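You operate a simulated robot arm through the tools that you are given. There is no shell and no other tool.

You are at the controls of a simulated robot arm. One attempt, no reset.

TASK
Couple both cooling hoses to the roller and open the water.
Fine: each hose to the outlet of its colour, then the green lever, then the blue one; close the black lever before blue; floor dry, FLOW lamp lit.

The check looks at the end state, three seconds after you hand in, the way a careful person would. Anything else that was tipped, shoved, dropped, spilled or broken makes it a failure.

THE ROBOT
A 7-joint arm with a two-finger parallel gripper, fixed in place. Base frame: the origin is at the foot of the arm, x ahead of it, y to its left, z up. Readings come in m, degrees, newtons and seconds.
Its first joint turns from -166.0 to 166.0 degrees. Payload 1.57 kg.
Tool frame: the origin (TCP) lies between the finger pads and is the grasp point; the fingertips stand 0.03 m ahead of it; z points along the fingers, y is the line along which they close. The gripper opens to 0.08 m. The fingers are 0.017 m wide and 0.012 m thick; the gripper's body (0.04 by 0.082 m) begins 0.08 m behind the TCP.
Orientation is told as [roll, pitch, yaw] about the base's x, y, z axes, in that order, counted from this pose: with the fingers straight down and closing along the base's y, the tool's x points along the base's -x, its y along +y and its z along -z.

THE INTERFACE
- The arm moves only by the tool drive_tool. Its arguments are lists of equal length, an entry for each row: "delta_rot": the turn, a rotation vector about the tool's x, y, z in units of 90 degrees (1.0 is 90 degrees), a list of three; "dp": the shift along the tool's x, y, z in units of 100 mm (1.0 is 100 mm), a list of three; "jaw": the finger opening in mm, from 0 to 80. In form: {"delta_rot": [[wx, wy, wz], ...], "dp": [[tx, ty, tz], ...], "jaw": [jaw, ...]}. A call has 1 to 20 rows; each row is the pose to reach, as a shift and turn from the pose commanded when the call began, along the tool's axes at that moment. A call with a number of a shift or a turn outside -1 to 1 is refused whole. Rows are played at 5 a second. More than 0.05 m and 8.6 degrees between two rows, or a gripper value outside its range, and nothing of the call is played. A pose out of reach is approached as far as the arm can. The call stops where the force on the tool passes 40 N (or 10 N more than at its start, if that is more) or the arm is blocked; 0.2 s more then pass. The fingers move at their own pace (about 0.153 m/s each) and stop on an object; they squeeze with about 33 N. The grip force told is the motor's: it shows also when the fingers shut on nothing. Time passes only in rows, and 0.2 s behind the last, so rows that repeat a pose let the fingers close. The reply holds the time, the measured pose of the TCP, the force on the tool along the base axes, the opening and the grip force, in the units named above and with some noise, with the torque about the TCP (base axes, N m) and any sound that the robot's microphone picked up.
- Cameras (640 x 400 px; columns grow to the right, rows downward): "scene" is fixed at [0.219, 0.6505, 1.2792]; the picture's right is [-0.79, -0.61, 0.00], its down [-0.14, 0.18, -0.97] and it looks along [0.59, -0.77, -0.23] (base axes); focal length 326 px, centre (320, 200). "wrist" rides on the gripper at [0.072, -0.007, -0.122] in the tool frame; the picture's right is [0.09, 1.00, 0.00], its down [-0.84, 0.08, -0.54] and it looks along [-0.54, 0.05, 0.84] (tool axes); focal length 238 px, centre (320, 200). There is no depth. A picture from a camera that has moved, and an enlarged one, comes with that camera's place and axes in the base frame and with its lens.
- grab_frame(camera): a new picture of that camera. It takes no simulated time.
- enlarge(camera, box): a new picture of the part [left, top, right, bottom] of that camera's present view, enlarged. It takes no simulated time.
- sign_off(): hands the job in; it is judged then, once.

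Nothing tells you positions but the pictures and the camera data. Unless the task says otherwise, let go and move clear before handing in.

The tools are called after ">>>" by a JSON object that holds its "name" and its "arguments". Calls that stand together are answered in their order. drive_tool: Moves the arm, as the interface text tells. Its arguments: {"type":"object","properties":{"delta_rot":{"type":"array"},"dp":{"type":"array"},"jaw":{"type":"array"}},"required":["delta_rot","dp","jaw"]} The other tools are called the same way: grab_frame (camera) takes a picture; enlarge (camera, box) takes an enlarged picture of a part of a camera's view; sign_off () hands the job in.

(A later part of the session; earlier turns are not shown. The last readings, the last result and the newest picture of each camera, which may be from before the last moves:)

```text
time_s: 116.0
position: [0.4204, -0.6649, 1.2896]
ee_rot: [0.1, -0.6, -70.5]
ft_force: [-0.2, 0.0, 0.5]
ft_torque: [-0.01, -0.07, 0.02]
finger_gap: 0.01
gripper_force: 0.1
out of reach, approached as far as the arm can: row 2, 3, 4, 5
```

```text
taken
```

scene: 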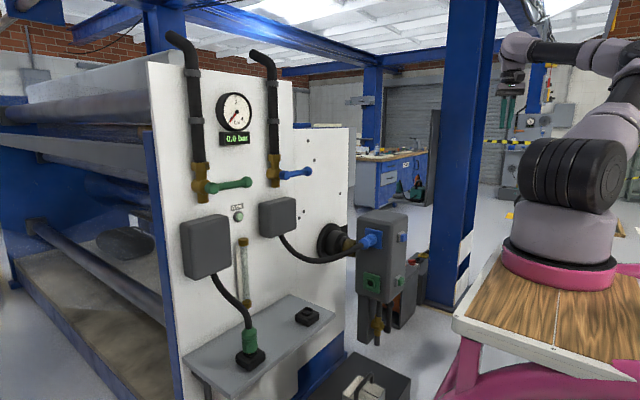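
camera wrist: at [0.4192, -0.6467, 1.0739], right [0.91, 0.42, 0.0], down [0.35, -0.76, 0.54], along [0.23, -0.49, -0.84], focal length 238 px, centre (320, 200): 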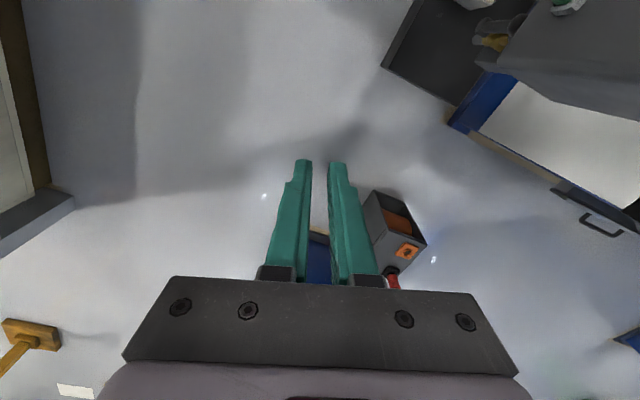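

I'll retest the floor from this rather different posture, straight down at this clear azimuth.

>>> {"name": "drive_tool", "arguments": {"delta_rot": [[0, 0, 0], [0, 0, 0], [0, 0, 0], [0, 0, 0]], "dp": [[0, 0, 0.3], [0, 0, 0.6], [0, 0, 0.9], [0, 0, 1.0]], "jaw": [10, 10, 10, 10]}}

>>> {"name": "drive_tool", "arguments": {"delta_rot": [[0, 0, 0], [0, 0, 0], [0, 0, 0], [0, 0, 0]], "dp": [[0.1, 0, 0.3], [0.2, 0, 0.6], [0.3, 0, 0.9], [0.4, 0, 1.0]], "jaw": [10, 10, 10, 10]}}

>>> {"name": "drive_tool", "arguments": {"delta_rot": [[0, 0, 0], [0, 0, 0], [0, 0, 0], [0, 0, 0]], "dp": [[0.1, 0, 0.3], [0.2, 0, 0.6], [0.3, 0, 0.9], [0.4, 0, 1.0]], "jaw": [10, 10, 10, 10]}}

>>> {"name": "grab_frame", "arguments": {"camera": "scene"}}

>>> {"name": "drive_tool", "arguments": {"delta_rot": [[0, 0, 0], [0, 0, 0], [0, 0, 0], [0, 0, 0]], "dp": [[0, 0, 0.3], [0, 0, 0.6], [0, 0, 0.9], [0, 0, 1.0]], "jaw": [10, 10, 10, 10]}}

>>> {"name": "drive_tool", "arguments": {"delta_rot": [[0, 0, 0], [0, 0, 0], [0, 0, 0], [0, 0, 0], [0, 0, 0]], "dp": [[0, 0, 0.3], [0, 0, 0.6], [0, 0, 0.8], [0, 0, 0.9], [0, 0, 1.0]], "jaw": [10, 10, 10, 10, 10]}}

>>> {"name": "grab_frame", "arguments": {"camera": "scene"}}

```text
time_s: 117.0
position: [0.4215, -0.6644, 1.1921]
ee_rot: [0.2, 0.0, -70.7]
ft_force: [-0.2, 1.5, -0.5]
ft_torque: [-0.01, -0.02, -0.02]
finger_gap: 0.01
gripper_force: 0.1
```

```text
time_s: 118.0
position: [0.4071, -0.6279, 1.0901]
ee_rot: [0.1, -0.1, -70.6]
ft_force: [-0.2, 0.0, -0.6]
ft_torque: [0.0, 0.0, -0.01]
finger_gap: 0.0105
gripper_force: 0.1
```

```text
time_s: 119.0
position: [0.3944, -0.5908, 0.9916]
ee_rot: [0.1, 0.0, -70.6]
ft_force: [0.8, 0.2, -0.7]
ft_torque: [0.03, 0.01, -0.01]
finger_gap: 0.0097
gripper_force: 0.0
```

```text
taken
```

scene: 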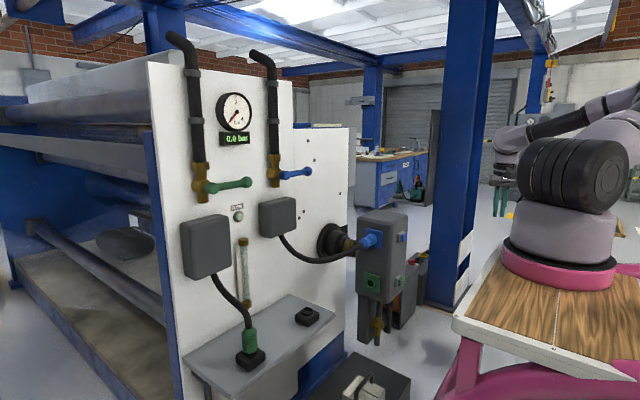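

```text
time_s: 120.0
position: [0.3941, -0.5878, 0.8907]
ee_rot: [0.2, 0.0, -70.7]
ft_force: [-0.2, 0.9, 0.3]
ft_torque: [0.0, 0.02, 0.0]
finger_gap: 0.01
gripper_force: 0.0
```

```text
time_s: 121.2
position: [0.3958, -0.5878, 0.7904]
ee_rot: [0.1, 0.0, -70.5]
ft_force: [0.6, -0.4, 0.5]
ft_torque: [0.01, -0.01, -0.01]
finger_gap: 0.01
gripper_force: 0.1
```

```text
taken
```

scene: 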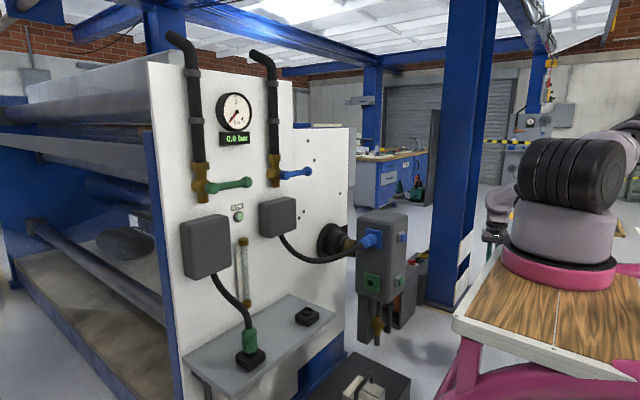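

>>> {"name": "drive_tool", "arguments": {"delta_rot": [[0, 0, 0], [0, 0, 0], [0, 0, 0], [0, 0, 0], [0, 0, 0], [0, 0, 0]], "dp": [[0, 0, 0.2], [0, 0, 0.4], [0, 0, 0.6], [0, 0, 0.8], [0, 0, 0.9], [0, 0, 1.0]], "jaw": [10, 10, 10, 10, 10, 10]}}

>>> {"name": "drive_tool", "arguments": {"delta_rot": [[0, 0, 0], [0, 0, 0], [0, 0, 0], [0, 0, 0], [0, 0, 0], [0, 0, 0]], "dp": [[0, 0, 0.2], [0, 0, 0.4], [0, 0, 0.6], [0, 0, 0.8], [0, 0, 0.9], [0, 0, 1.0]], "jaw": [10, 10, 10, 10, 10, 10]}}

>>> {"name": "grab_frame", "arguments": {"camera": "scene"}}

```text
time_s: 122.6
position: [0.3963, -0.5872, 0.6909]
ee_rot: [0.0, 0.0, -70.6]
ft_force: [-0.3, -0.6, 0.1]
ft_torque: [0.01, -0.01, -0.01]
finger_gap: 0.01
gripper_force: 0.0
```

```text
time_s: 124.0
position: [0.392, -0.5832, 0.6558]
ee_rot: [0.1, 0.1, -70.6]
ft_force: [-0.2, 0.1, 0.3]
ft_torque: [-0.02, -0.01, 0.0]
finger_gap: 0.01
gripper_force: 0.0
out of reach, approached as far as the arm can: row 2, 3, 4, 5, 6
```

```text
taken
```

scene: 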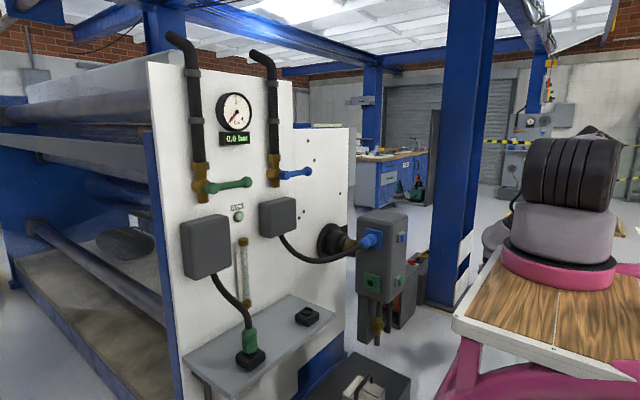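

The floor seems posture-independent. One more test: move outward while pressing downward, to see how the lower limit changes with extension.

>>> {"name": "drive_tool", "arguments": {"delta_rot": [[0, 0, 0], [0, 0, 0], [0, 0, 0], [0, 0, 0], [0, 0, 0]], "dp": [[-0.2, 0, 0], [-0.4, 0, 0], [-0.6, 0, 0], [-0.8, 0, 0], [-1.0, 0, 0]], "jaw": [10, 10, 10, 10, 10]}}

>>> {"name": "drive_tool", "arguments": {"delta_rot": [[0, 0, 0], [0, 0, 0], [0, 0, 0], [0, 0, 0], [0, 0, 0]], "dp": [[-0.2, 0, 0], [-0.4, 0, 0], [-0.6, 0, 0], [-0.8, 0, 0.1], [-1.0, 0, 0.2]], "jaw": [10, 10, 10, 10, 10]}}

>>> {"name": "grab_frame", "arguments": {"camera": "scene"}}

```text
time_s: 125.2
position: [0.4247, -0.672, 0.6782]
ee_rot: [0.2, 0.1, -70.6]
ft_force: [0.3, -0.5, 0.1]
ft_torque: [0.02, -0.02, -0.01]
finger_gap: 0.0101
gripper_force: 0.0
out of reach, approached as far as the arm can: row 2, 3, 4, 5
```

```text
time_s: 126.4
position: [0.4517, -0.724, 0.7064]
ee_rot: [0.0, 0.0, -70.5]
ft_force: [0.1, -0.5, 0.0]
ft_torque: [-0.02, -0.01, -0.04]
finger_gap: 0.01
gripper_force: 0.1
out of reach, approached as far as the arm can: row 1, 2, 3, 4, 5
```

```text
taken
```

scene: 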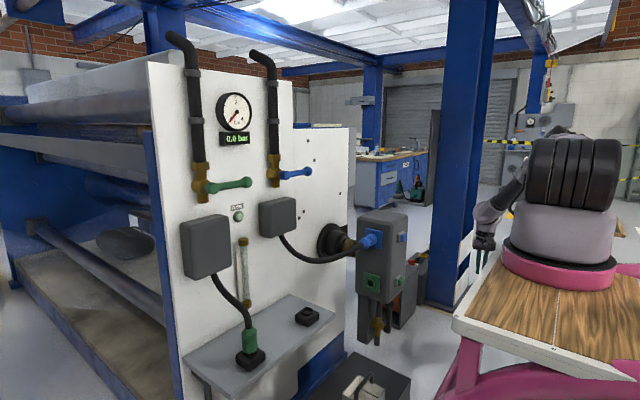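

The data fit a shoulder joint stop at horizontal. Another shoulder configuration may reach lower. First I'll retract and rise to a safe height so I can reposition the arm.

>>> {"name": "drive_tool", "arguments": {"delta_rot": [[0, 0, 0], [0, 0, 0], [0, 0, 0], [0, 0, 0]], "dp": [[0.2, 0, -0.3], [0.4, 0, -0.6], [0.6, 0, -0.9], [0.8, 0, -1.0]], "jaw": [10, 10, 10, 10]}}

>>> {"name": "drive_tool", "arguments": {"delta_rot": [[0, 0, 0], [0, 0, 0], [0, 0, 0], [0, 0, 0]], "dp": [[0.2, 0, -0.3], [0.4, 0, -0.6], [0.6, 0, -0.9], [0.8, 0, -1.0]], "jaw": [10, 10, 10, 10]}}

>>> {"name": "drive_tool", "arguments": {"delta_rot": [[0, 0, 0], [0, 0, 0], [0, 0, 0], [0, 0, 0]], "dp": [[0.2, 0, -0.3], [0.4, 0, -0.6], [0.6, 0, -0.9], [0.7, 0, -1.0]], "jaw": [10, 10, 10, 10]}}

>>> {"name": "drive_tool", "arguments": {"delta_rot": [[0, 0, 0], [0, 0, 0], [0, 0, 0], [0, 0, 0]], "dp": [[0, 0, -0.3], [0, 0, -0.6], [0, 0, -0.9], [0, 0, -1.0]], "jaw": [10, 10, 10, 10]}}

>>> {"name": "drive_tool", "arguments": {"delta_rot": [[0, 0, 0], [0, 0, 0], [0, 0, 0], [0, 0, 0]], "dp": [[0, 0, -0.3], [0, 0, -0.6], [0, 0, -0.9], [0, 0, -1.0]], "jaw": [10, 10, 10, 10]}}

>>> {"name": "drive_tool", "arguments": {"delta_rot": [[0, 0, 0], [0, 0, 0], [0, 0, 0], [0, 0, 0]], "dp": [[0, 0, -0.3], [0, 0, -0.6], [0, 0, -0.8], [0, 0, -0.9]], "jaw": [10, 10, 10, 10]}}

>>> {"name": "grab_frame", "arguments": {"camera": "scene"}}

```text
time_s: 127.4
position: [0.4222, -0.6469, 0.8096]
ee_rot: [0.1, 0.0, -70.6]
ft_force: [-0.7, -0.2, -0.4]
ft_torque: [0.0, 0.03, -0.03]
finger_gap: 0.0102
gripper_force: 0.2
```

```text
time_s: 128.4
position: [0.3936, -0.5742, 0.9068]
ee_rot: [0.2, 0.0, -70.6]
ft_force: [0.5, 0.6, 0.0]
ft_torque: [0.03, 0.02, 0.02]
finger_gap: 0.0101
gripper_force: 0.0
```

```text
time_s: 129.4
position: [0.3687, -0.5045, 1.0088]
ee_rot: [0.1, 0.0, -70.7]
ft_force: [-0.4, -1.1, 0.2]
ft_torque: [0.01, 0.0, 0.04]
finger_gap: 0.01
gripper_force: 0.1
```

```text
time_s: 130.4
position: [0.3706, -0.5078, 1.1102]
ee_rot: [0.1, 0.1, -70.6]
ft_force: [0.8, 0.4, 1.4]
ft_torque: [-0.01, -0.02, -0.01]
finger_gap: 0.01
gripper_force: 0.0
```

```text
time_s: 131.4
position: [0.3701, -0.5065, 1.2099]
ee_rot: [0.0, 0.0, -70.6]
ft_force: [-0.7, -0.7, -0.3]
ft_torque: [0.01, -0.03, 0.03]
finger_gap: 0.01
gripper_force: 0.0
```

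```text
time_s: 132.4
position: [0.3696, -0.5054, 1.2476]
ee_rot: [0.1, 0.0, -70.6]
ft_force: [0.8, -0.6, 0.4]
ft_torque: [-0.01, -0.04, 0.01]
finger_gap: 0.0101
gripper_force: 0.0
out of reach, approached as far as the arm can: row 2, 3, 4
```

```text
taken
```

scene: 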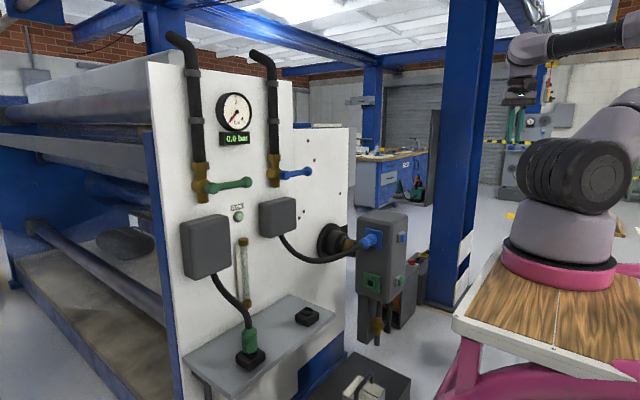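

>>> {"name": "drive_tool", "arguments": {"delta_rot": [[0, 0, -0.072], [0, 0, -0.144]], "dp": [[0.03, 0.475, 0.1], [0.11, 0.945, 0.2]], "jaw": [10, 10]}}

>>> {"name": "drive_tool", "arguments": {"delta_rot": [[0, 0, -0.072], [0, 0, -0.144]], "dp": [[0.03, 0.475, 0], [0.11, 0.945, 0]], "jaw": [10, 10]}}

>>> {"name": "drive_tool", "arguments": {"delta_rot": [[0, 0, -0.072], [0, 0, -0.144]], "dp": [[0.03, 0.475, 0], [0.11, 0.945, 0]], "jaw": [10, 10]}}

>>> {"name": "drive_tool", "arguments": {"delta_rot": [[0, 0, -0.072], [0, 0, -0.144]], "dp": [[0.03, 0.475, 0], [0.11, 0.945, 0]], "jaw": [10, 10]}}

>>> {"name": "drive_tool", "arguments": {"delta_rot": [[0, 0, -0.072], [0, 0, -0.144]], "dp": [[0.03, 0.475, 0], [0.11, 0.945, 0]], "jaw": [10, 10]}}

>>> {"name": "drive_tool", "arguments": {"delta_rot": [[0, 0, -0.072], [0, 0, -0.144]], "dp": [[0.03, 0.475, 0], [0.11, 0.945, 0]], "jaw": [10, 10]}}

>>> {"name": "grab_frame", "arguments": {"camera": "scene"}}

```text
time_s: 133.0
position: [0.4518, -0.4635, 1.2287]
ee_rot: [0.0, -0.1, -57.7]
ft_force: [-0.4, -0.2, 0.3]
ft_torque: [0.01, -0.07, -0.06]
finger_gap: 0.0103
gripper_force: 0.0
```

```text
time_s: 133.6
position: [0.53, -0.4051, 1.229]
ee_rot: [0.2, 0.0, -44.6]
ft_force: [-0.6, -1.2, 0.5]
ft_torque: [0.02, -0.04, -0.01]
finger_gap: 0.0101
gripper_force: 0.1
```

```text
time_s: 134.2
position: [0.5891, -0.3313, 1.2315]
ee_rot: [0.0, 0.0, -31.7]
ft_force: [-0.5, 0.5, -0.3]
ft_torque: [0.01, 0.01, 0.0]
finger_gap: 0.0099
gripper_force: 0.0
```

```text
time_s: 134.8
position: [0.6308, -0.2421, 1.2278]
ee_rot: [0.1, 0.0, -18.8]
ft_force: [0.6, 0.0, 0.2]
ft_torque: [0.07, -0.06, 0.01]
finger_gap: 0.0099
gripper_force: 0.1
```

```text
time_s: 135.4
position: [0.6474, -0.1503, 1.2274]
ee_rot: [0.0, 0.0, -5.8]
ft_force: [-0.4, 0.2, 0.5]
ft_torque: [0.03, -0.01, 0.02]
finger_gap: 0.0102
gripper_force: 0.0
```

```text
time_s: 136.0
position: [0.6463, -0.0545, 1.2245]
ee_rot: [0.1, -0.1, 7.2]
ft_force: [0.0, -0.1, -0.4]
ft_torque: [0.06, -0.01, 0.01]
finger_gap: 0.0099
gripper_force: 0.0
```

```text
taken
```

scene: 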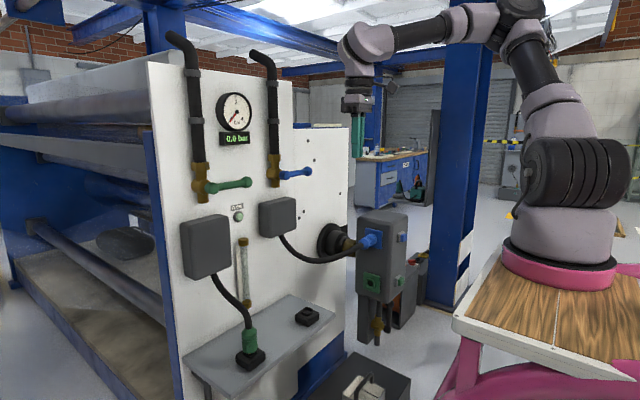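

>>> {"name": "drive_tool", "arguments": {"delta_rot": [[0, 0, -0.072], [0, 0, -0.144]], "dp": [[0.03, 0.475, -0.2], [0.11, 0.945, -0.4]], "jaw": [10, 10]}}

>>> {"name": "drive_tool", "arguments": {"delta_rot": [[0, 0, -0.072], [0, 0, -0.144]], "dp": [[0.03, 0.475, -0.2], [0.11, 0.945, -0.4]], "jaw": [10, 10]}}

>>> {"name": "drive_tool", "arguments": {"delta_rot": [[0, 0, -0.072], [0, 0, -0.144]], "dp": [[0.03, 0.475, -0.2], [0.11, 0.945, -0.4]], "jaw": [10, 10]}}

>>> {"name": "drive_tool", "arguments": {"delta_rot": [[0, 0, -0.072], [0, 0, -0.144]], "dp": [[0.03, 0.475, 0], [0.11, 0.945, 0]], "jaw": [10, 10]}}

>>> {"name": "drive_tool", "arguments": {"delta_rot": [[0, 0, -0.072], [0, 0, -0.144]], "dp": [[0.03, 0.475, 0], [0.11, 0.945, 0]], "jaw": [10, 10]}}

>>> {"name": "grab_frame", "arguments": {"camera": "scene"}}

>>> {"name": "grab_frame", "arguments": {"camera": "wrist"}}

```text
refused: row 1 steps farther than a row can; nothing moved
```

```text
refused: row 1 steps farther than a row can; nothing moved
```

```text
refused: row 1 steps farther than a row can; nothing moved
```

```text
time_s: 136.6
position: [0.6245, 0.0369, 1.2276]
ee_rot: [0.0, -0.1, 20.1]
ft_force: [0.8, -0.6, 1.3]
ft_torque: [0.05, -0.01, 0.02]
finger_gap: 0.01
gripper_force: 0.2
```

```text
time_s: 137.2
position: [0.582, 0.1227, 1.2308]
ee_rot: [0.0, -0.1, 33.0]
ft_force: [-1.2, -0.5, -0.5]
ft_torque: [0.03, 0.02, 0.0]
finger_gap: 0.0103
gripper_force: 0.1
```

```text
taken
```

scene: 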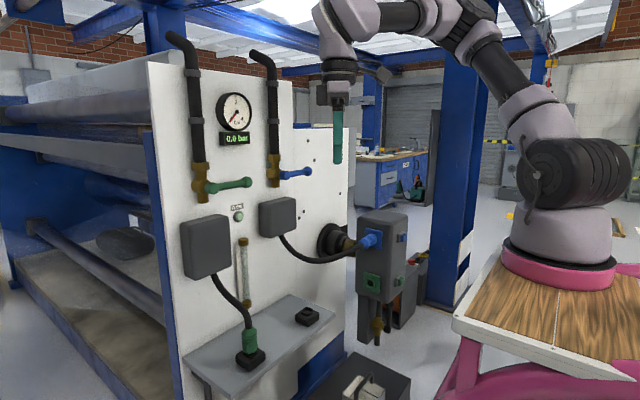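

```text
taken
camera wrist: at [0.5255, 0.079, 1.3532], right [-0.62, 0.78, 0.0], down [0.66, 0.52, 0.54], along [0.43, 0.34, -0.84], focal length 238 px, centre (320, 200)
```

wrist: 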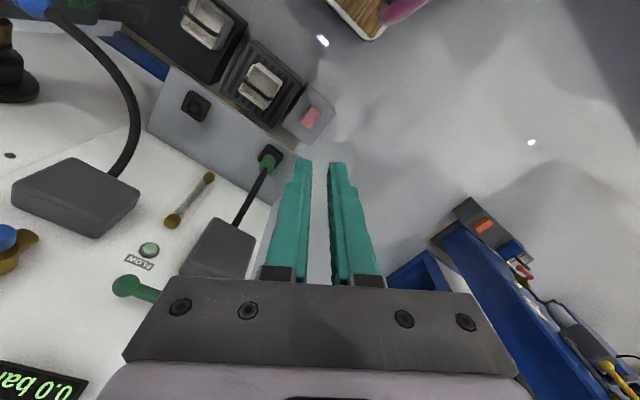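

I'm at about az 31° relative to the arm's real axis, with the upper arm near upright. I'll raise and tuck in further so the base can swing around high and clear, to try the other shoulder configuration.

>>> {"name": "drive_tool", "arguments": {"delta_rot": [[0, 0, 0], [0, 0, 0], [0, 0, 0]], "dp": [[0.1, 0, -0.35], [0.2, 0, -0.7], [0.3, 0, -1.0]], "jaw": [10, 10, 10]}}

>>> {"name": "drive_tool", "arguments": {"delta_rot": [[0, 0, 0], [0, 0, 0], [0, 0, 0]], "dp": [[0.15, 0, -0.35], [0.3, 0, -0.7], [0.5, 0, -1.0]], "jaw": [10, 10, 10]}}

>>> {"name": "grab_frame", "arguments": {"camera": "scene"}}

```text
time_s: 138.0
position: [0.5853, 0.1211, 1.2479]
ee_rot: [-0.1, -0.2, 33.1]
ft_force: [0.4, -0.2, -0.2]
ft_torque: [-0.03, 0.01, -0.03]
finger_gap: 0.0098
gripper_force: 0.1
out of reach, approached as far as the arm can: row 1, 2, 3
```

```text
time_s: 138.8
position: [0.5853, 0.1204, 1.2476]
ee_rot: [-0.1, -0.2, 33.1]
ft_force: [-1.0, 0.8, 0.2]
ft_torque: [0.02, -0.01, -0.01]
finger_gap: 0.01
gripper_force: 0.0
out of reach, approached as far as the arm can: row 1, 2, 3
```

```text
taken
```

scene: 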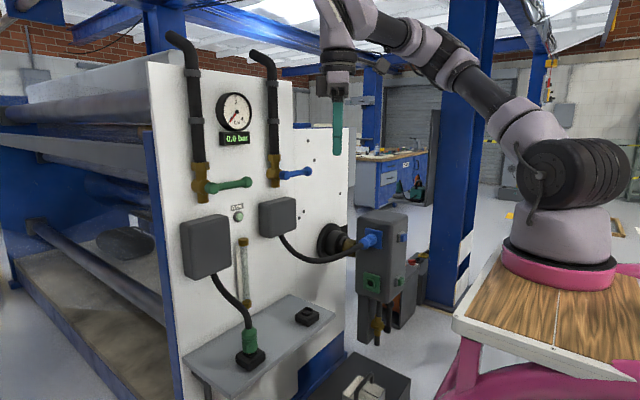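

The limit at this height looks like a wrist-bend stop from the drifted posture. I'll keep swinging at this safe height toward +azimuth, watching the pictures.

>>> {"name": "drive_tool", "arguments": {"delta_rot": [[0, 0, -0.072], [0, 0, -0.144]], "dp": [[0.03, 0.475, 0.1], [0.11, 0.945, 0.2]], "jaw": [10, 10]}}

>>> {"name": "drive_tool", "arguments": {"delta_rot": [[0, 0, -0.072], [0, 0, -0.144]], "dp": [[0.03, 0.475, 0], [0.11, 0.945, 0]], "jaw": [10, 10]}}

>>> {"name": "drive_tool", "arguments": {"delta_rot": [[0, 0, -0.072], [0, 0, -0.144]], "dp": [[0.03, 0.475, 0], [0.11, 0.945, 0]], "jaw": [10, 10]}}

>>> {"name": "grab_frame", "arguments": {"camera": "scene"}}

>>> {"name": "grab_frame", "arguments": {"camera": "wrist"}}

```text
time_s: 139.4
position: [0.527, 0.1975, 1.2266]
ee_rot: [0.0, -0.1, 46.0]
ft_force: [1.5, -0.4, 0.1]
ft_torque: [0.03, 0.0, 0.01]
finger_gap: 0.0099
gripper_force: 0.1
```

```text
time_s: 140.0
position: [0.4504, 0.2456, 1.2253]
ee_rot: [0.0, -0.4, 58.9]
ft_force: [-0.6, 0.4, -0.3]
ft_torque: [0.02, 0.05, -0.01]
finger_gap: 0.01
gripper_force: 0.1
out of reach, approached as far as the arm can: row 2
```

```text
time_s: 140.6
position: [0.3814, 0.2352, 1.2151]
ee_rot: [-0.1, -1.1, 71.9]
ft_force: [-0.4, -0.6, 0.1]
ft_torque: [0.0, 0.02, 0.04]
finger_gap: 0.0101
gripper_force: 0.1
out of reach, approached as far as the arm can: row 1, 2
```

```text
taken
```

scene: 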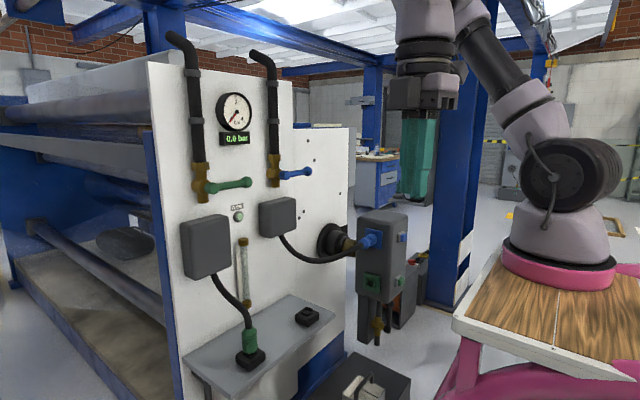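

```text
taken
camera wrist: at [0.3656, 0.1632, 1.3359], right [-0.98, 0.22, 0.0], down [0.18, 0.81, 0.56], along [0.13, 0.54, -0.83], focal length 238 px, centre (320, 200)
```

wrist: 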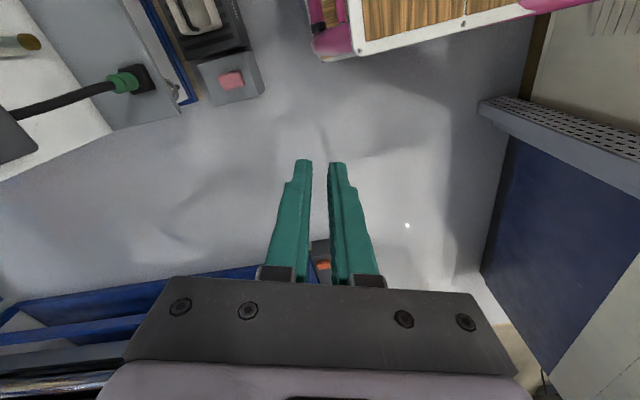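

I'll tilt the tool along the forearm to free the wrist bend, then see whether the arm can rise and roll over the base axis.

>>> {"name": "drive_tool", "arguments": {"delta_rot": [[0, -0.083, 0], [0, -0.167, 0], [0, -0.25, 0]], "dp": [[-0.32, 0, -0.02], [-0.634, 0, -0.083], [-0.938, 0, -0.186]], "jaw": [10, 10, 10]}}

>>> {"name": "drive_tool", "arguments": {"delta_rot": [[0, -0.083, 0], [0, -0.167, 0], [0, -0.25, 0]], "dp": [[-0.32, 0, -0.02], [-0.634, 0, -0.083], [-0.938, 0, -0.186]], "jaw": [10, 10, 10]}}

>>> {"name": "grab_frame", "arguments": {"camera": "wrist"}}

>>> {"name": "grab_frame", "arguments": {"camera": "scene"}}

```text
time_s: 141.4
position: [0.412, 0.3239, 1.2334]
ee_rot: [-0.1, -22.6, 72.1]
ft_force: [1.0, 0.3, 0.0]
ft_torque: [-0.01, -0.01, 0.0]
finger_gap: 0.01
gripper_force: 0.1
```

```text
time_s: 142.2
position: [0.4326, 0.3988, 1.2868]
ee_rot: [-0.1, -45.2, 72.1]
ft_force: [-0.4, -0.9, 0.1]
ft_torque: [-0.01, 0.03, 0.02]
finger_gap: 0.0101
gripper_force: 0.1
```

```text
taken
camera wrist: at [0.3963, 0.2669, 1.3219], right [-0.97, 0.25, -0.07], down [-0.01, 0.22, 0.98], along [0.25, 0.94, -0.21], focal length 238 px, centre (320, 200)
```

wrist: 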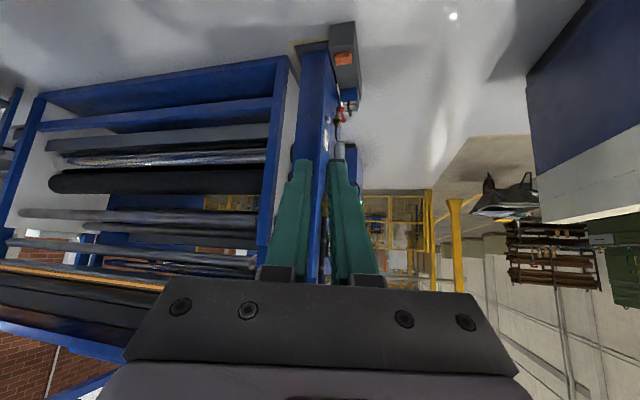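

```text
taken
```

scene: 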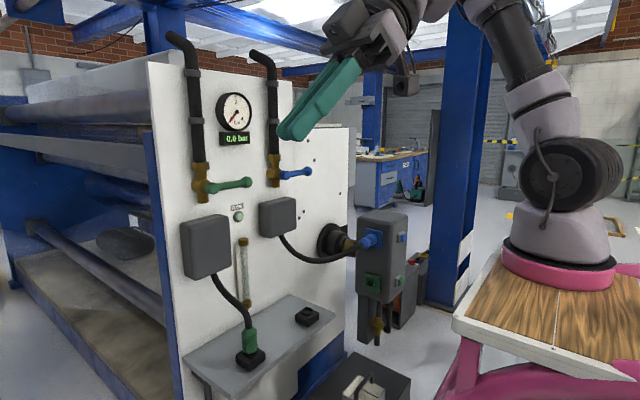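

>>> {"name": "drive_tool", "arguments": {"delta_rot": [[0, 0, 0], [0, 0, 0], [0, 0, 0]], "dp": [[-0.12, 0.33, -0.12], [-0.24, 0.67, -0.24], [-0.35, 1.0, -0.35]], "jaw": [10, 10, 10]}}

>>> {"name": "drive_tool", "arguments": {"delta_rot": [[0, 0, 0], [0, 0, 0], [0, 0, 0]], "dp": [[-0.12, 0.33, -0.12], [-0.24, 0.67, -0.24], [-0.35, 1.0, -0.35]], "jaw": [10, 10, 10]}}

>>> {"name": "grab_frame", "arguments": {"camera": "scene"}}

```text
time_s: 143.0
position: [0.339, 0.431, 1.3332]
ee_rot: [-0.1, -45.1, 72.0]
ft_force: [0.2, -1.0, -0.8]
ft_torque: [-0.02, 0.03, 0.07]
finger_gap: 0.0101
gripper_force: 0.1
```

```text
time_s: 143.8
position: [0.2459, 0.4619, 1.3825]
ee_rot: [0.1, -45.0, 71.9]
ft_force: [1.0, -0.3, -0.5]
ft_torque: [0.0, 0.03, 0.07]
finger_gap: 0.0103
gripper_force: 0.0
```

```text
taken
```

scene: 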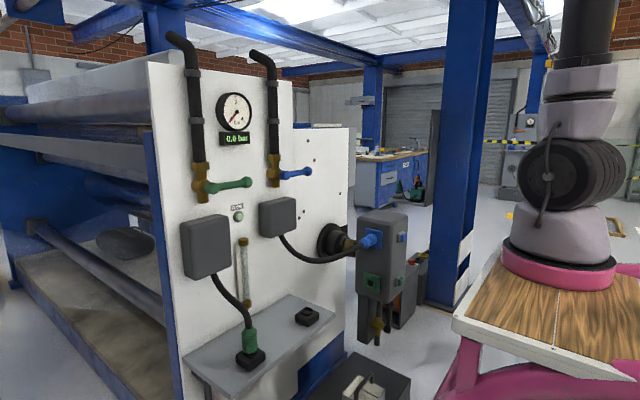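

The upper arm is now vertical and the drum is back in its home orientation, so this is the transition point I wanted. I'll keep swinging the wrist around the base axis at this height, checking as I go.

>>> {"name": "drive_tool", "arguments": {"delta_rot": [[-0.0471, 0, -0.0471], [-0.0943, 0, -0.0943]], "dp": [[0.09, 0.468, -0.09], [0.216, 0.92, -0.216]], "jaw": [10, 10]}}

>>> {"name": "drive_tool", "arguments": {"delta_rot": [[-0.0471, 0, -0.0471], [-0.0943, 0, -0.0943]], "dp": [[0.09, 0.468, -0.09], [0.216, 0.92, -0.216]], "jaw": [10, 10]}}

>>> {"name": "drive_tool", "arguments": {"delta_rot": [[-0.0471, 0, -0.0471], [-0.0943, 0, -0.0943]], "dp": [[0.09, 0.468, -0.09], [0.216, 0.92, -0.216]], "jaw": [10, 10]}}

>>> {"name": "grab_frame", "arguments": {"camera": "wrist"}}

>>> {"name": "grab_frame", "arguments": {"camera": "scene"}}

```text
time_s: 144.4
position: [0.1495, 0.4635, 1.3807]
ee_rot: [0.1, -45.0, 84.0]
ft_force: [0.5, 0.9, -0.2]
ft_torque: [-0.01, 0.02, 0.01]
finger_gap: 0.0098
gripper_force: 0.1
```

```text
time_s: 145.0
position: [0.0451, 0.4426, 1.3821]
ee_rot: [-0.5, -44.9, 96.5]
ft_force: [-4.8, -0.9, -0.5]
ft_torque: [0.15, -0.43, -0.42]
finger_gap: 0.01
gripper_force: 0.0
```

```text
time_s: 145.6
position: [-0.0384, 0.402, 1.3835]
ee_rot: [-0.2, -45.3, 108.0]
ft_force: [-0.2, 0.2, 0.9]
ft_torque: [-0.01, 0.01, 0.01]
finger_gap: 0.01
gripper_force: 0.1
```

```text
taken
camera wrist: at [0.0107, 0.2751, 1.4177], right [-0.93, -0.37, -0.07], down [-0.14, 0.17, 0.98], along [-0.35, 0.91, -0.21], focal length 238 px, centre (320, 200)
```

wrist: 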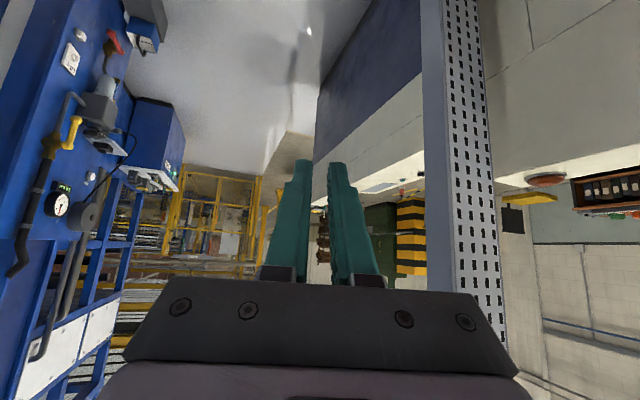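

```text
taken
```

scene: 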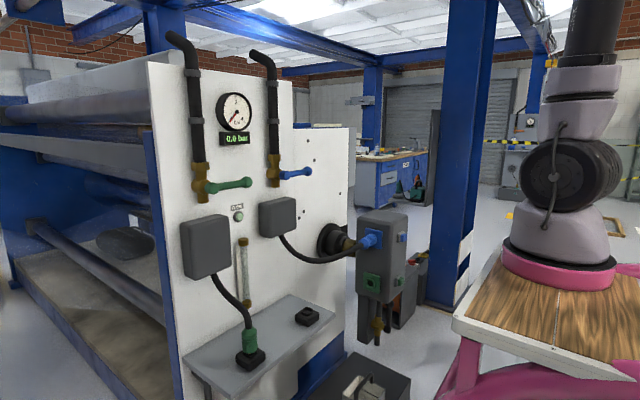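

>>> {"name": "drive_tool", "arguments": {"delta_rot": [[-0.0471, 0, -0.0471], [-0.0943, 0, -0.0943]], "dp": [[0.09, 0.468, -0.09], [0.216, 0.92, -0.216]], "jaw": [10, 10]}}

>>> {"name": "drive_tool", "arguments": {"delta_rot": [[-0.0471, 0, -0.0471], [-0.0943, 0, -0.0943]], "dp": [[0.09, 0.468, -0.09], [0.216, 0.92, -0.216]], "jaw": [10, 10]}}

>>> {"name": "drive_tool", "arguments": {"delta_rot": [[-0.0471, 0, -0.0471], [-0.0943, 0, -0.0943]], "dp": [[0.09, 0.468, -0.09], [0.216, 0.92, -0.216]], "jaw": [10, 10]}}

>>> {"name": "grab_frame", "arguments": {"camera": "wrist"}}

>>> {"name": "grab_frame", "arguments": {"camera": "scene"}}

```text
time_s: 146.2
position: [-0.0882, 0.364, 1.3823]
ee_rot: [-1.6, -45.6, 117.3]
ft_force: [0.5, 15.8, -3.1]
ft_torque: [-0.11, 0.21, 1.08]
finger_gap: 0.01
gripper_force: 0.1
out of reach, approached as far as the arm can: row 1, 2
stopped in row 2: the force on the tool passed its limit at 82 N (the readings are from after the stop); the commanded pose is now the measured one
```

```text
time_s: 146.4
position: [-0.0906, 0.3628, 1.3836]
ee_rot: [-2.4, -45.6, 118.7]
ft_force: [-2.5, 17.9, -3.9]
ft_torque: [-0.28, 0.18, 0.9]
finger_gap: 0.01
gripper_force: 0.1
stopped in row 1: the force on the tool passed its limit at 66 N (the readings are from after the stop); the commanded pose is now the measured one
```

```text
time_s: 146.7
position: [-0.0904, 0.3618, 1.384]
ee_rot: [-3.2, -45.6, 119.9]
ft_force: [-1.9, 20.2, -3.6]
ft_torque: [-0.44, 0.18, 1.15]
finger_gap: 0.0097
gripper_force: 0.1
stopped in row 1: the force on the tool passed its limit at 69 N (the readings are from after the stop); the commanded pose is now the measured one
```

```text
taken
camera wrist: at [-0.0223, 0.2431, 1.4177], right [-0.85, -0.52, -0.1], down [-0.19, 0.12, 0.97], along [-0.49, 0.85, -0.2], focal length 238 px, centre (320, 200)
```

wrist: 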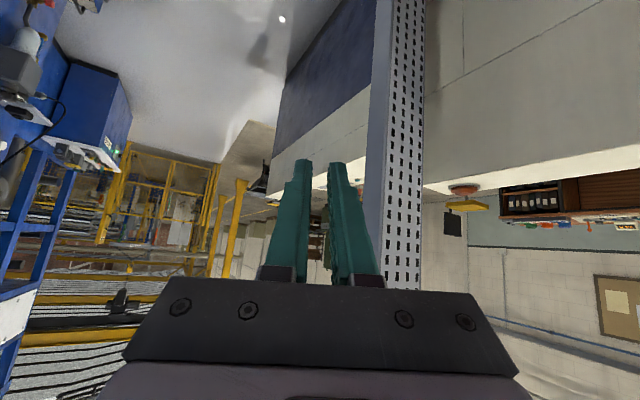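

```text
taken
```

scene: 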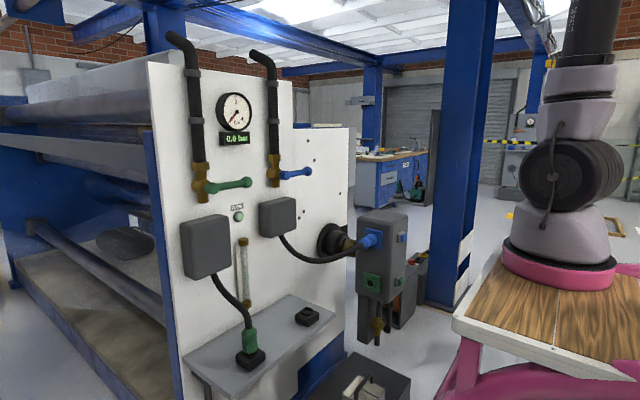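

I hit something behind the robot, probably the perforated post: about 80 N on the tool before the guard stopped it. I'm backing off immediately the way I came.

>>> {"name": "drive_tool", "arguments": {"delta_rot": [[0, 0, 0], [0.0471, 0, 0.0471], [0.0943, 0, 0.0943]], "dp": [[0, -0.2, 0], [0, -0.5, 0], [0, -0.9, 0]], "jaw": [10, 10, 10]}}

>>> {"name": "grab_frame", "arguments": {"camera": "wrist"}}

```text
time_s: 147.5
position: [-0.0123, 0.3985, 1.3881]
ee_rot: [-3.0, -46.0, 107.8]
ft_force: [-0.3, 0.2, 0.0]
ft_torque: [-0.01, -0.03, -0.04]
finger_gap: 0.0101
gripper_force: 0.0
```

```text
taken
camera wrist: at [0.0303, 0.2683, 1.4202], right [-0.94, -0.33, -0.1], down [-0.16, 0.15, 0.98], along [-0.31, 0.93, -0.2], focal length 238 px, centre (320, 200)
```

wrist: 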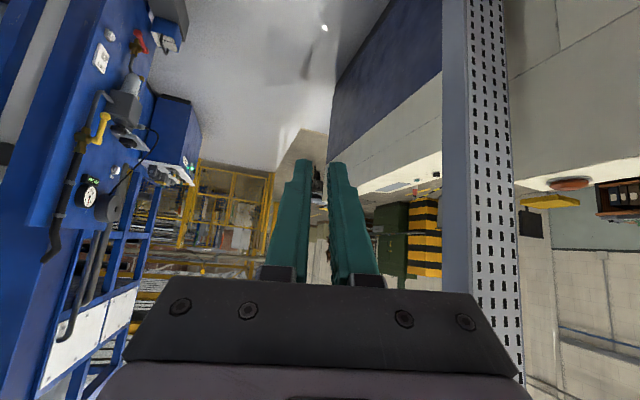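

I'm clear and the post looks undisturbed, so the route behind the robot is closed. With the upper arm vertical, swinging back to the front should at least give a natural elbow-up posture.

>>> {"name": "drive_tool", "arguments": {"delta_rot": [[0.0471, 0, 0.0471], [0.0943, 0, 0.0943]], "dp": [[-0.056, -0.479, 0.056], [-0.076, -0.964, 0.076]], "jaw": [10, 10]}}

>>> {"name": "drive_tool", "arguments": {"delta_rot": [[0.0471, 0, 0.0471], [0.0943, 0, 0.0943]], "dp": [[-0.056, -0.479, 0.056], [-0.076, -0.964, 0.076]], "jaw": [10, 10]}}

>>> {"name": "drive_tool", "arguments": {"delta_rot": [[0.0471, 0, 0.0471], [0.0943, 0, 0.0943]], "dp": [[-0.056, -0.479, 0.056], [-0.076, -0.964, 0.076]], "jaw": [10, 10]}}

>>> {"name": "drive_tool", "arguments": {"delta_rot": [[0.0471, 0, 0.0471], [0.0943, 0, 0.0943]], "dp": [[-0.056, -0.479, 0.056], [-0.076, -0.964, 0.076]], "jaw": [10, 10]}}

>>> {"name": "drive_tool", "arguments": {"delta_rot": [[0.0471, 0, 0.0471], [0.0943, 0, 0.0943]], "dp": [[-0.056, -0.479, 0.056], [-0.076, -0.964, 0.076]], "jaw": [10, 10]}}

>>> {"name": "drive_tool", "arguments": {"delta_rot": [[0.0471, 0, 0.0471], [0.0943, 0, 0.0943]], "dp": [[-0.056, -0.479, 0.056], [-0.076, -0.964, 0.076]], "jaw": [10, 10]}}

>>> {"name": "grab_frame", "arguments": {"camera": "scene"}}

```text
time_s: 148.1
position: [0.0795, 0.4353, 1.3908]
ee_rot: [-2.5, -46.4, 95.5]
ft_force: [-0.2, 1.0, -0.6]
ft_torque: [0.02, 0.01, -0.03]
finger_gap: 0.0099
gripper_force: 0.0
```

```text
time_s: 148.7
position: [0.174, 0.452, 1.3945]
ee_rot: [-2.2, -46.8, 83.2]
ft_force: [-0.9, -0.9, 0.9]
ft_torque: [0.04, -0.05, -0.01]
finger_gap: 0.0099
gripper_force: 0.0
```

```text
time_s: 149.3
position: [0.267, 0.4531, 1.3971]
ee_rot: [-1.4, -47.1, 70.6]
ft_force: [0.4, 0.0, 0.1]
ft_torque: [0.0, 0.0, -0.06]
finger_gap: 0.01
gripper_force: 0.2
```

```text
time_s: 149.9
position: [0.3613, 0.428, 1.3984]
ee_rot: [-0.8, -47.2, 58.1]
ft_force: [-0.1, 0.1, 0.2]
ft_torque: [-0.03, -0.03, -0.01]
finger_gap: 0.0098
gripper_force: 0.1
```

```text
time_s: 150.5
position: [0.447, 0.3865, 1.3979]
ee_rot: [-0.1, -47.3, 45.8]
ft_force: [0.0, 0.3, 0.4]
ft_torque: [-0.02, 0.0, -0.04]
finger_gap: 0.0101
gripper_force: 0.2
```

```text
time_s: 151.1
position: [0.5274, 0.3286, 1.3994]
ee_rot: [0.6, -47.3, 33.2]
ft_force: [-1.1, -0.1, 0.9]
ft_torque: [0.0, -0.03, -0.04]
finger_gap: 0.01
gripper_force: 0.2
```

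```text
taken
```

scene: 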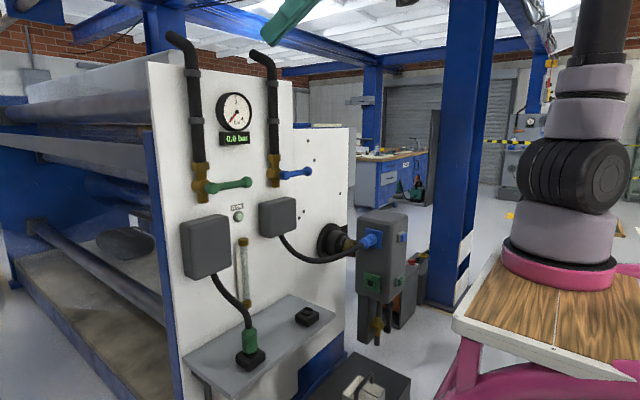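

Rear access is ruled out. One bounded alternative stays in known free space: swing further toward -azimuth with the upper arm vertical, then back toward +, so that the base joint ends near its other end.

>>> {"name": "drive_tool", "arguments": {"delta_rot": [[0.0471, 0, 0.0471], [0.0943, 0, 0.0943]], "dp": [[-0.056, -0.479, 0.056], [-0.076, -0.964, 0.076]], "jaw": [10, 10]}}

>>> {"name": "drive_tool", "arguments": {"delta_rot": [[0.0471, 0, 0.0471], [0.0943, 0, 0.0943]], "dp": [[-0.056, -0.479, 0.056], [-0.076, -0.964, 0.076]], "jaw": [10, 10]}}

>>> {"name": "drive_tool", "arguments": {"delta_rot": [[0.0471, 0, 0.0471], [0.0943, 0, 0.0943]], "dp": [[-0.056, -0.479, 0.056], [-0.076, -0.964, 0.076]], "jaw": [10, 10]}}

>>> {"name": "drive_tool", "arguments": {"delta_rot": [[0.0471, 0, 0.0471], [0.0943, 0, 0.0943]], "dp": [[-0.056, -0.479, 0.056], [-0.076, -0.964, 0.076]], "jaw": [10, 10]}}

>>> {"name": "drive_tool", "arguments": {"delta_rot": [[0.0471, 0, 0.0471], [0.0943, 0, 0.0943]], "dp": [[-0.056, -0.479, 0.056], [-0.076, -0.964, 0.076]], "jaw": [10, 10]}}

>>> {"name": "grab_frame", "arguments": {"camera": "scene"}}

>>> {"name": "grab_frame", "arguments": {"camera": "wrist"}}

```text
time_s: 151.7
position: [0.5888, 0.2528, 1.4008]
ee_rot: [1.2, -47.1, 20.7]
ft_force: [-0.4, 0.0, -0.2]
ft_torque: [0.01, -0.01, -0.02]
finger_gap: 0.0098
gripper_force: 0.1
```

```text
time_s: 152.3
position: [0.6357, 0.1672, 1.3994]
ee_rot: [1.9, -46.8, 8.3]
ft_force: [-0.4, 0.9, 0.9]
ft_torque: [-0.01, -0.03, -0.03]
finger_gap: 0.0099
gripper_force: 0.0
```

```text
time_s: 152.9
position: [0.6614, 0.0743, 1.3953]
ee_rot: [2.3, -46.6, -4.1]
ft_force: [0.0, 1.5, -0.3]
ft_torque: [0.0, -0.03, -0.01]
finger_gap: 0.0099
gripper_force: 0.1
```

```text
time_s: 153.5
position: [0.6682, -0.0199, 1.3924]
ee_rot: [2.9, -46.1, -16.4]
ft_force: [0.2, 0.0, -0.1]
ft_torque: [-0.06, 0.02, -0.02]
finger_gap: 0.01
gripper_force: 0.0
```

```text
time_s: 154.1
position: [0.6565, -0.116, 1.3915]
ee_rot: [3.0, -45.8, -28.6]
ft_force: [0.7, 0.5, -0.6]
ft_torque: [0.01, 0.0, -0.03]
finger_gap: 0.0101
gripper_force: 0.0
```

```text
taken
```

scene: 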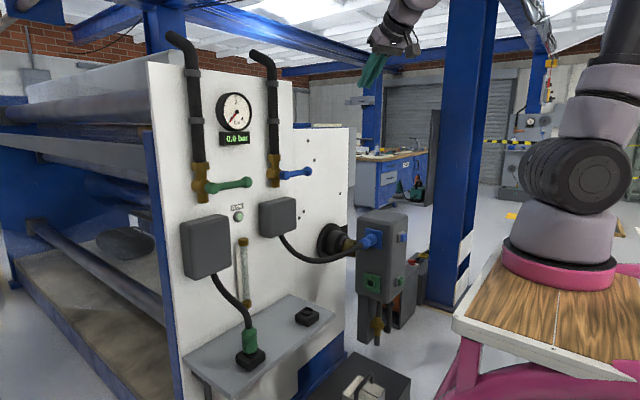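

```text
taken
camera wrist: at [0.53, -0.0604, 1.424], right [0.39, 0.92, -0.03], down [0.19, -0.05, 0.98], along [0.9, -0.38, -0.2], focal length 238 px, centre (320, 200)
```

wrist: 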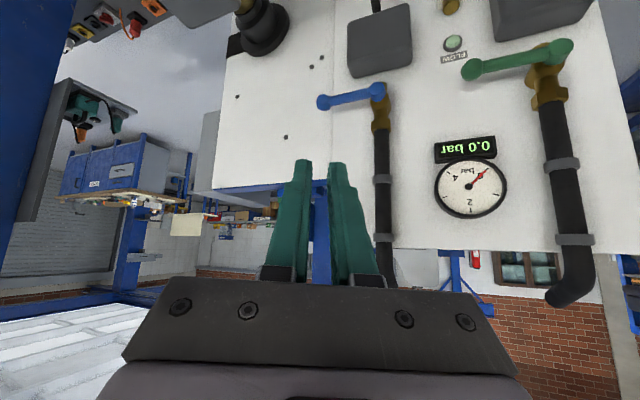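

The base has swung about 130–140° with the wrist in front, which is the configuration I was after. I'll extend forward and down and watch which way the upper arm leans.

>>> {"name": "drive_tool", "arguments": {"delta_rot": [[0, 0, 0], [0, 0, 0], [0, 0, 0]], "dp": [[0.06, 0.216, 0.32], [0.11, 0.43, 0.64], [0.17, 0.647, 0.961]], "jaw": [10, 10, 10]}}

>>> {"name": "drive_tool", "arguments": {"delta_rot": [[0, 0, 0], [0, 0, 0], [0, 0, 0]], "dp": [[0.2, 0.1, 0.2], [0.4, 0.2, 0.4], [0.65, 0.3, 0.65]], "jaw": [10, 10, 10]}}

>>> {"name": "grab_frame", "arguments": {"camera": "scene"}}

```text
time_s: 154.9
position: [0.7324, -0.0852, 1.3155]
ee_rot: [3.1, -45.8, -28.6]
ft_force: [-0.2, -0.7, 0.7]
ft_torque: [0.02, -0.01, 0.04]
finger_gap: 0.0101
gripper_force: 0.0
```

```text
time_s: 155.7
position: [0.7516, -0.0575, 1.2235]
ee_rot: [3.1, -45.7, -28.5]
ft_force: [-1.1, 0.9, 0.3]
ft_torque: [0.04, 0.01, 0.01]
finger_gap: 0.0099
gripper_force: 0.0
```

```text
taken
```

scene: 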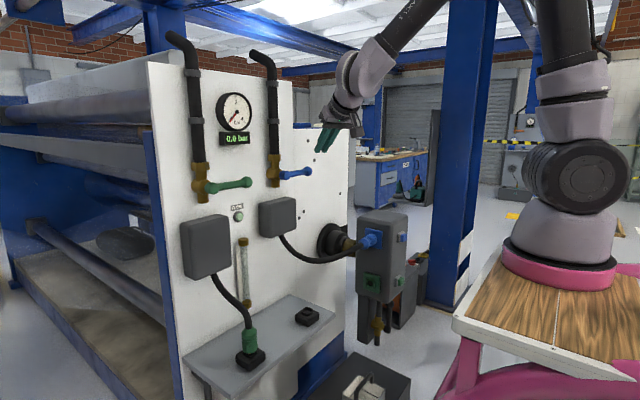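

The arm has taken the other shoulder configuration: the drum has turned around and the upper arm leans forward. Now the key test, lowering in the clear space in front of the shelf.

>>> {"name": "drive_tool", "arguments": {"delta_rot": [[0, 0, 0], [0, 0, 0], [0, 0, 0]], "dp": [[0.23, 0, 0.23], [0.46, 0, 0.46], [0.7, 0, 0.7]], "jaw": [10, 10, 10]}}

>>> {"name": "drive_tool", "arguments": {"delta_rot": [[0, 0, 0], [0, 0, 0], [0, 0, 0]], "dp": [[0.23, 0, 0.23], [0.46, 0, 0.46], [0.7, 0, 0.7]], "jaw": [10, 10, 10]}}

>>> {"name": "drive_tool", "arguments": {"delta_rot": [[0, 0, 0], [0, 0, 0], [0, 0, 0]], "dp": [[0.23, 0, 0.23], [0.46, 0, 0.46], [0.7, 0, 0.7]], "jaw": [10, 10, 10]}}

>>> {"name": "grab_frame", "arguments": {"camera": "scene"}}

>>> {"name": "grab_frame", "arguments": {"camera": "wrist"}}

```text
time_s: 156.5
position: [0.7556, -0.0539, 1.128]
ee_rot: [3.2, -45.7, -28.5]
ft_force: [-0.3, -0.7, 1.0]
ft_torque: [0.0, 0.04, -0.02]
finger_gap: 0.0099
gripper_force: 0.0
```

```text
time_s: 157.3
position: [0.7585, -0.0488, 1.0267]
ee_rot: [3.3, -45.9, -28.6]
ft_force: [-0.2, -0.4, 0.1]
ft_torque: [0.02, 0.04, 0.0]
finger_gap: 0.01
gripper_force: 0.0
```

```text
time_s: 158.1
position: [0.762, -0.0447, 0.9302]
ee_rot: [3.2, -45.8, -28.7]
ft_force: [-0.2, 0.5, 0.3]
ft_torque: [-0.02, 0.03, 0.01]
finger_gap: 0.01
gripper_force: 0.0
```

```text
taken
```

scene: 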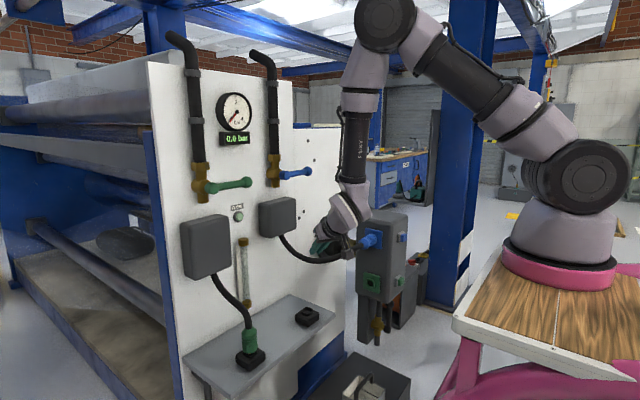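

```text
taken
camera wrist: at [0.6357, 0.0105, 0.9629], right [0.39, 0.92, -0.03], down [0.19, -0.05, 0.98], along [0.9, -0.38, -0.2], focal length 238 px, centre (320, 200)
```

wrist: 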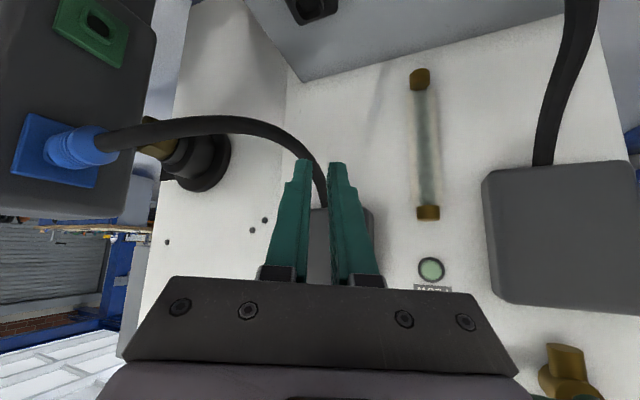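

That's a textbook elbow-up posture now, and nothing has limited yet. Continuing down past the old floor (tilt 45° was limited near z ≈ 0.73 before).

>>> {"name": "drive_tool", "arguments": {"delta_rot": [[0, 0, 0], [0, 0, 0], [0, 0, 0]], "dp": [[0.27, 0, 0.19], [0.54, 0, 0.38], [0.85, 0, 0.55]], "jaw": [10, 10, 10]}}

>>> {"name": "drive_tool", "arguments": {"delta_rot": [[0, 0, 0], [0, 0, 0], [0, 0, 0]], "dp": [[0.25, 0, 0.21], [0.5, 0, 0.42], [0.78, 0, 0.62]], "jaw": [10, 10, 10]}}

>>> {"name": "drive_tool", "arguments": {"delta_rot": [[0, 0, 0], [0, 0, 0], [0, 0, 0]], "dp": [[0.25, 0, 0.21], [0.5, 0, 0.42], [0.78, 0, 0.62]], "jaw": [10, 10, 10]}}

>>> {"name": "grab_frame", "arguments": {"camera": "scene"}}

>>> {"name": "grab_frame", "arguments": {"camera": "wrist"}}

```text
time_s: 158.9
position: [0.7439, -0.0334, 0.8284]
ee_rot: [3.1, -45.8, -28.6]
ft_force: [0.0, 0.8, 0.6]
ft_torque: [-0.02, -0.02, -0.01]
finger_gap: 0.0101
gripper_force: 0.1
```

```text
time_s: 159.7
position: [0.7357, -0.027, 0.7305]
ee_rot: [3.1, -45.7, -28.7]
ft_force: [0.0, 0.2, 0.4]
ft_torque: [-0.02, 0.01, 0.05]
finger_gap: 0.0103
gripper_force: 0.0
```

```text
time_s: 160.5
position: [0.7303, -0.0193, 0.631]
ee_rot: [3.1, -45.8, -28.5]
ft_force: [-0.2, 0.2, 0.0]
ft_torque: [-0.02, -0.02, -0.02]
finger_gap: 0.01
gripper_force: 0.0
```

```text
taken
```

scene: 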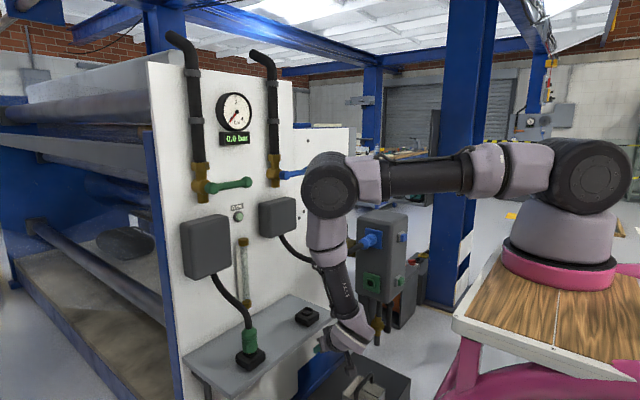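

```text
taken
camera wrist: at [0.6034, 0.036, 0.6628], right [0.39, 0.92, -0.03], down [0.19, -0.05, 0.98], along [0.9, -0.38, -0.2], focal length 238 px, centre (320, 200)
```

wrist: 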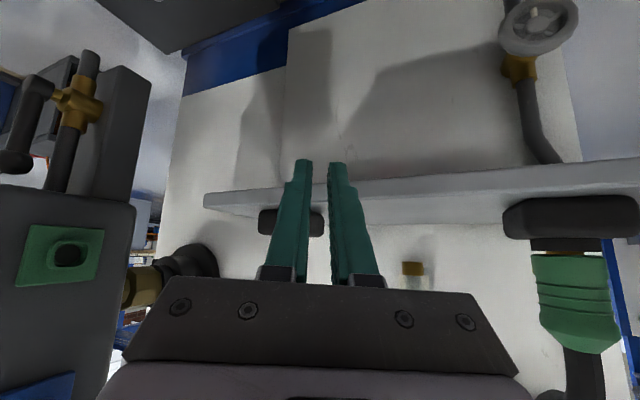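

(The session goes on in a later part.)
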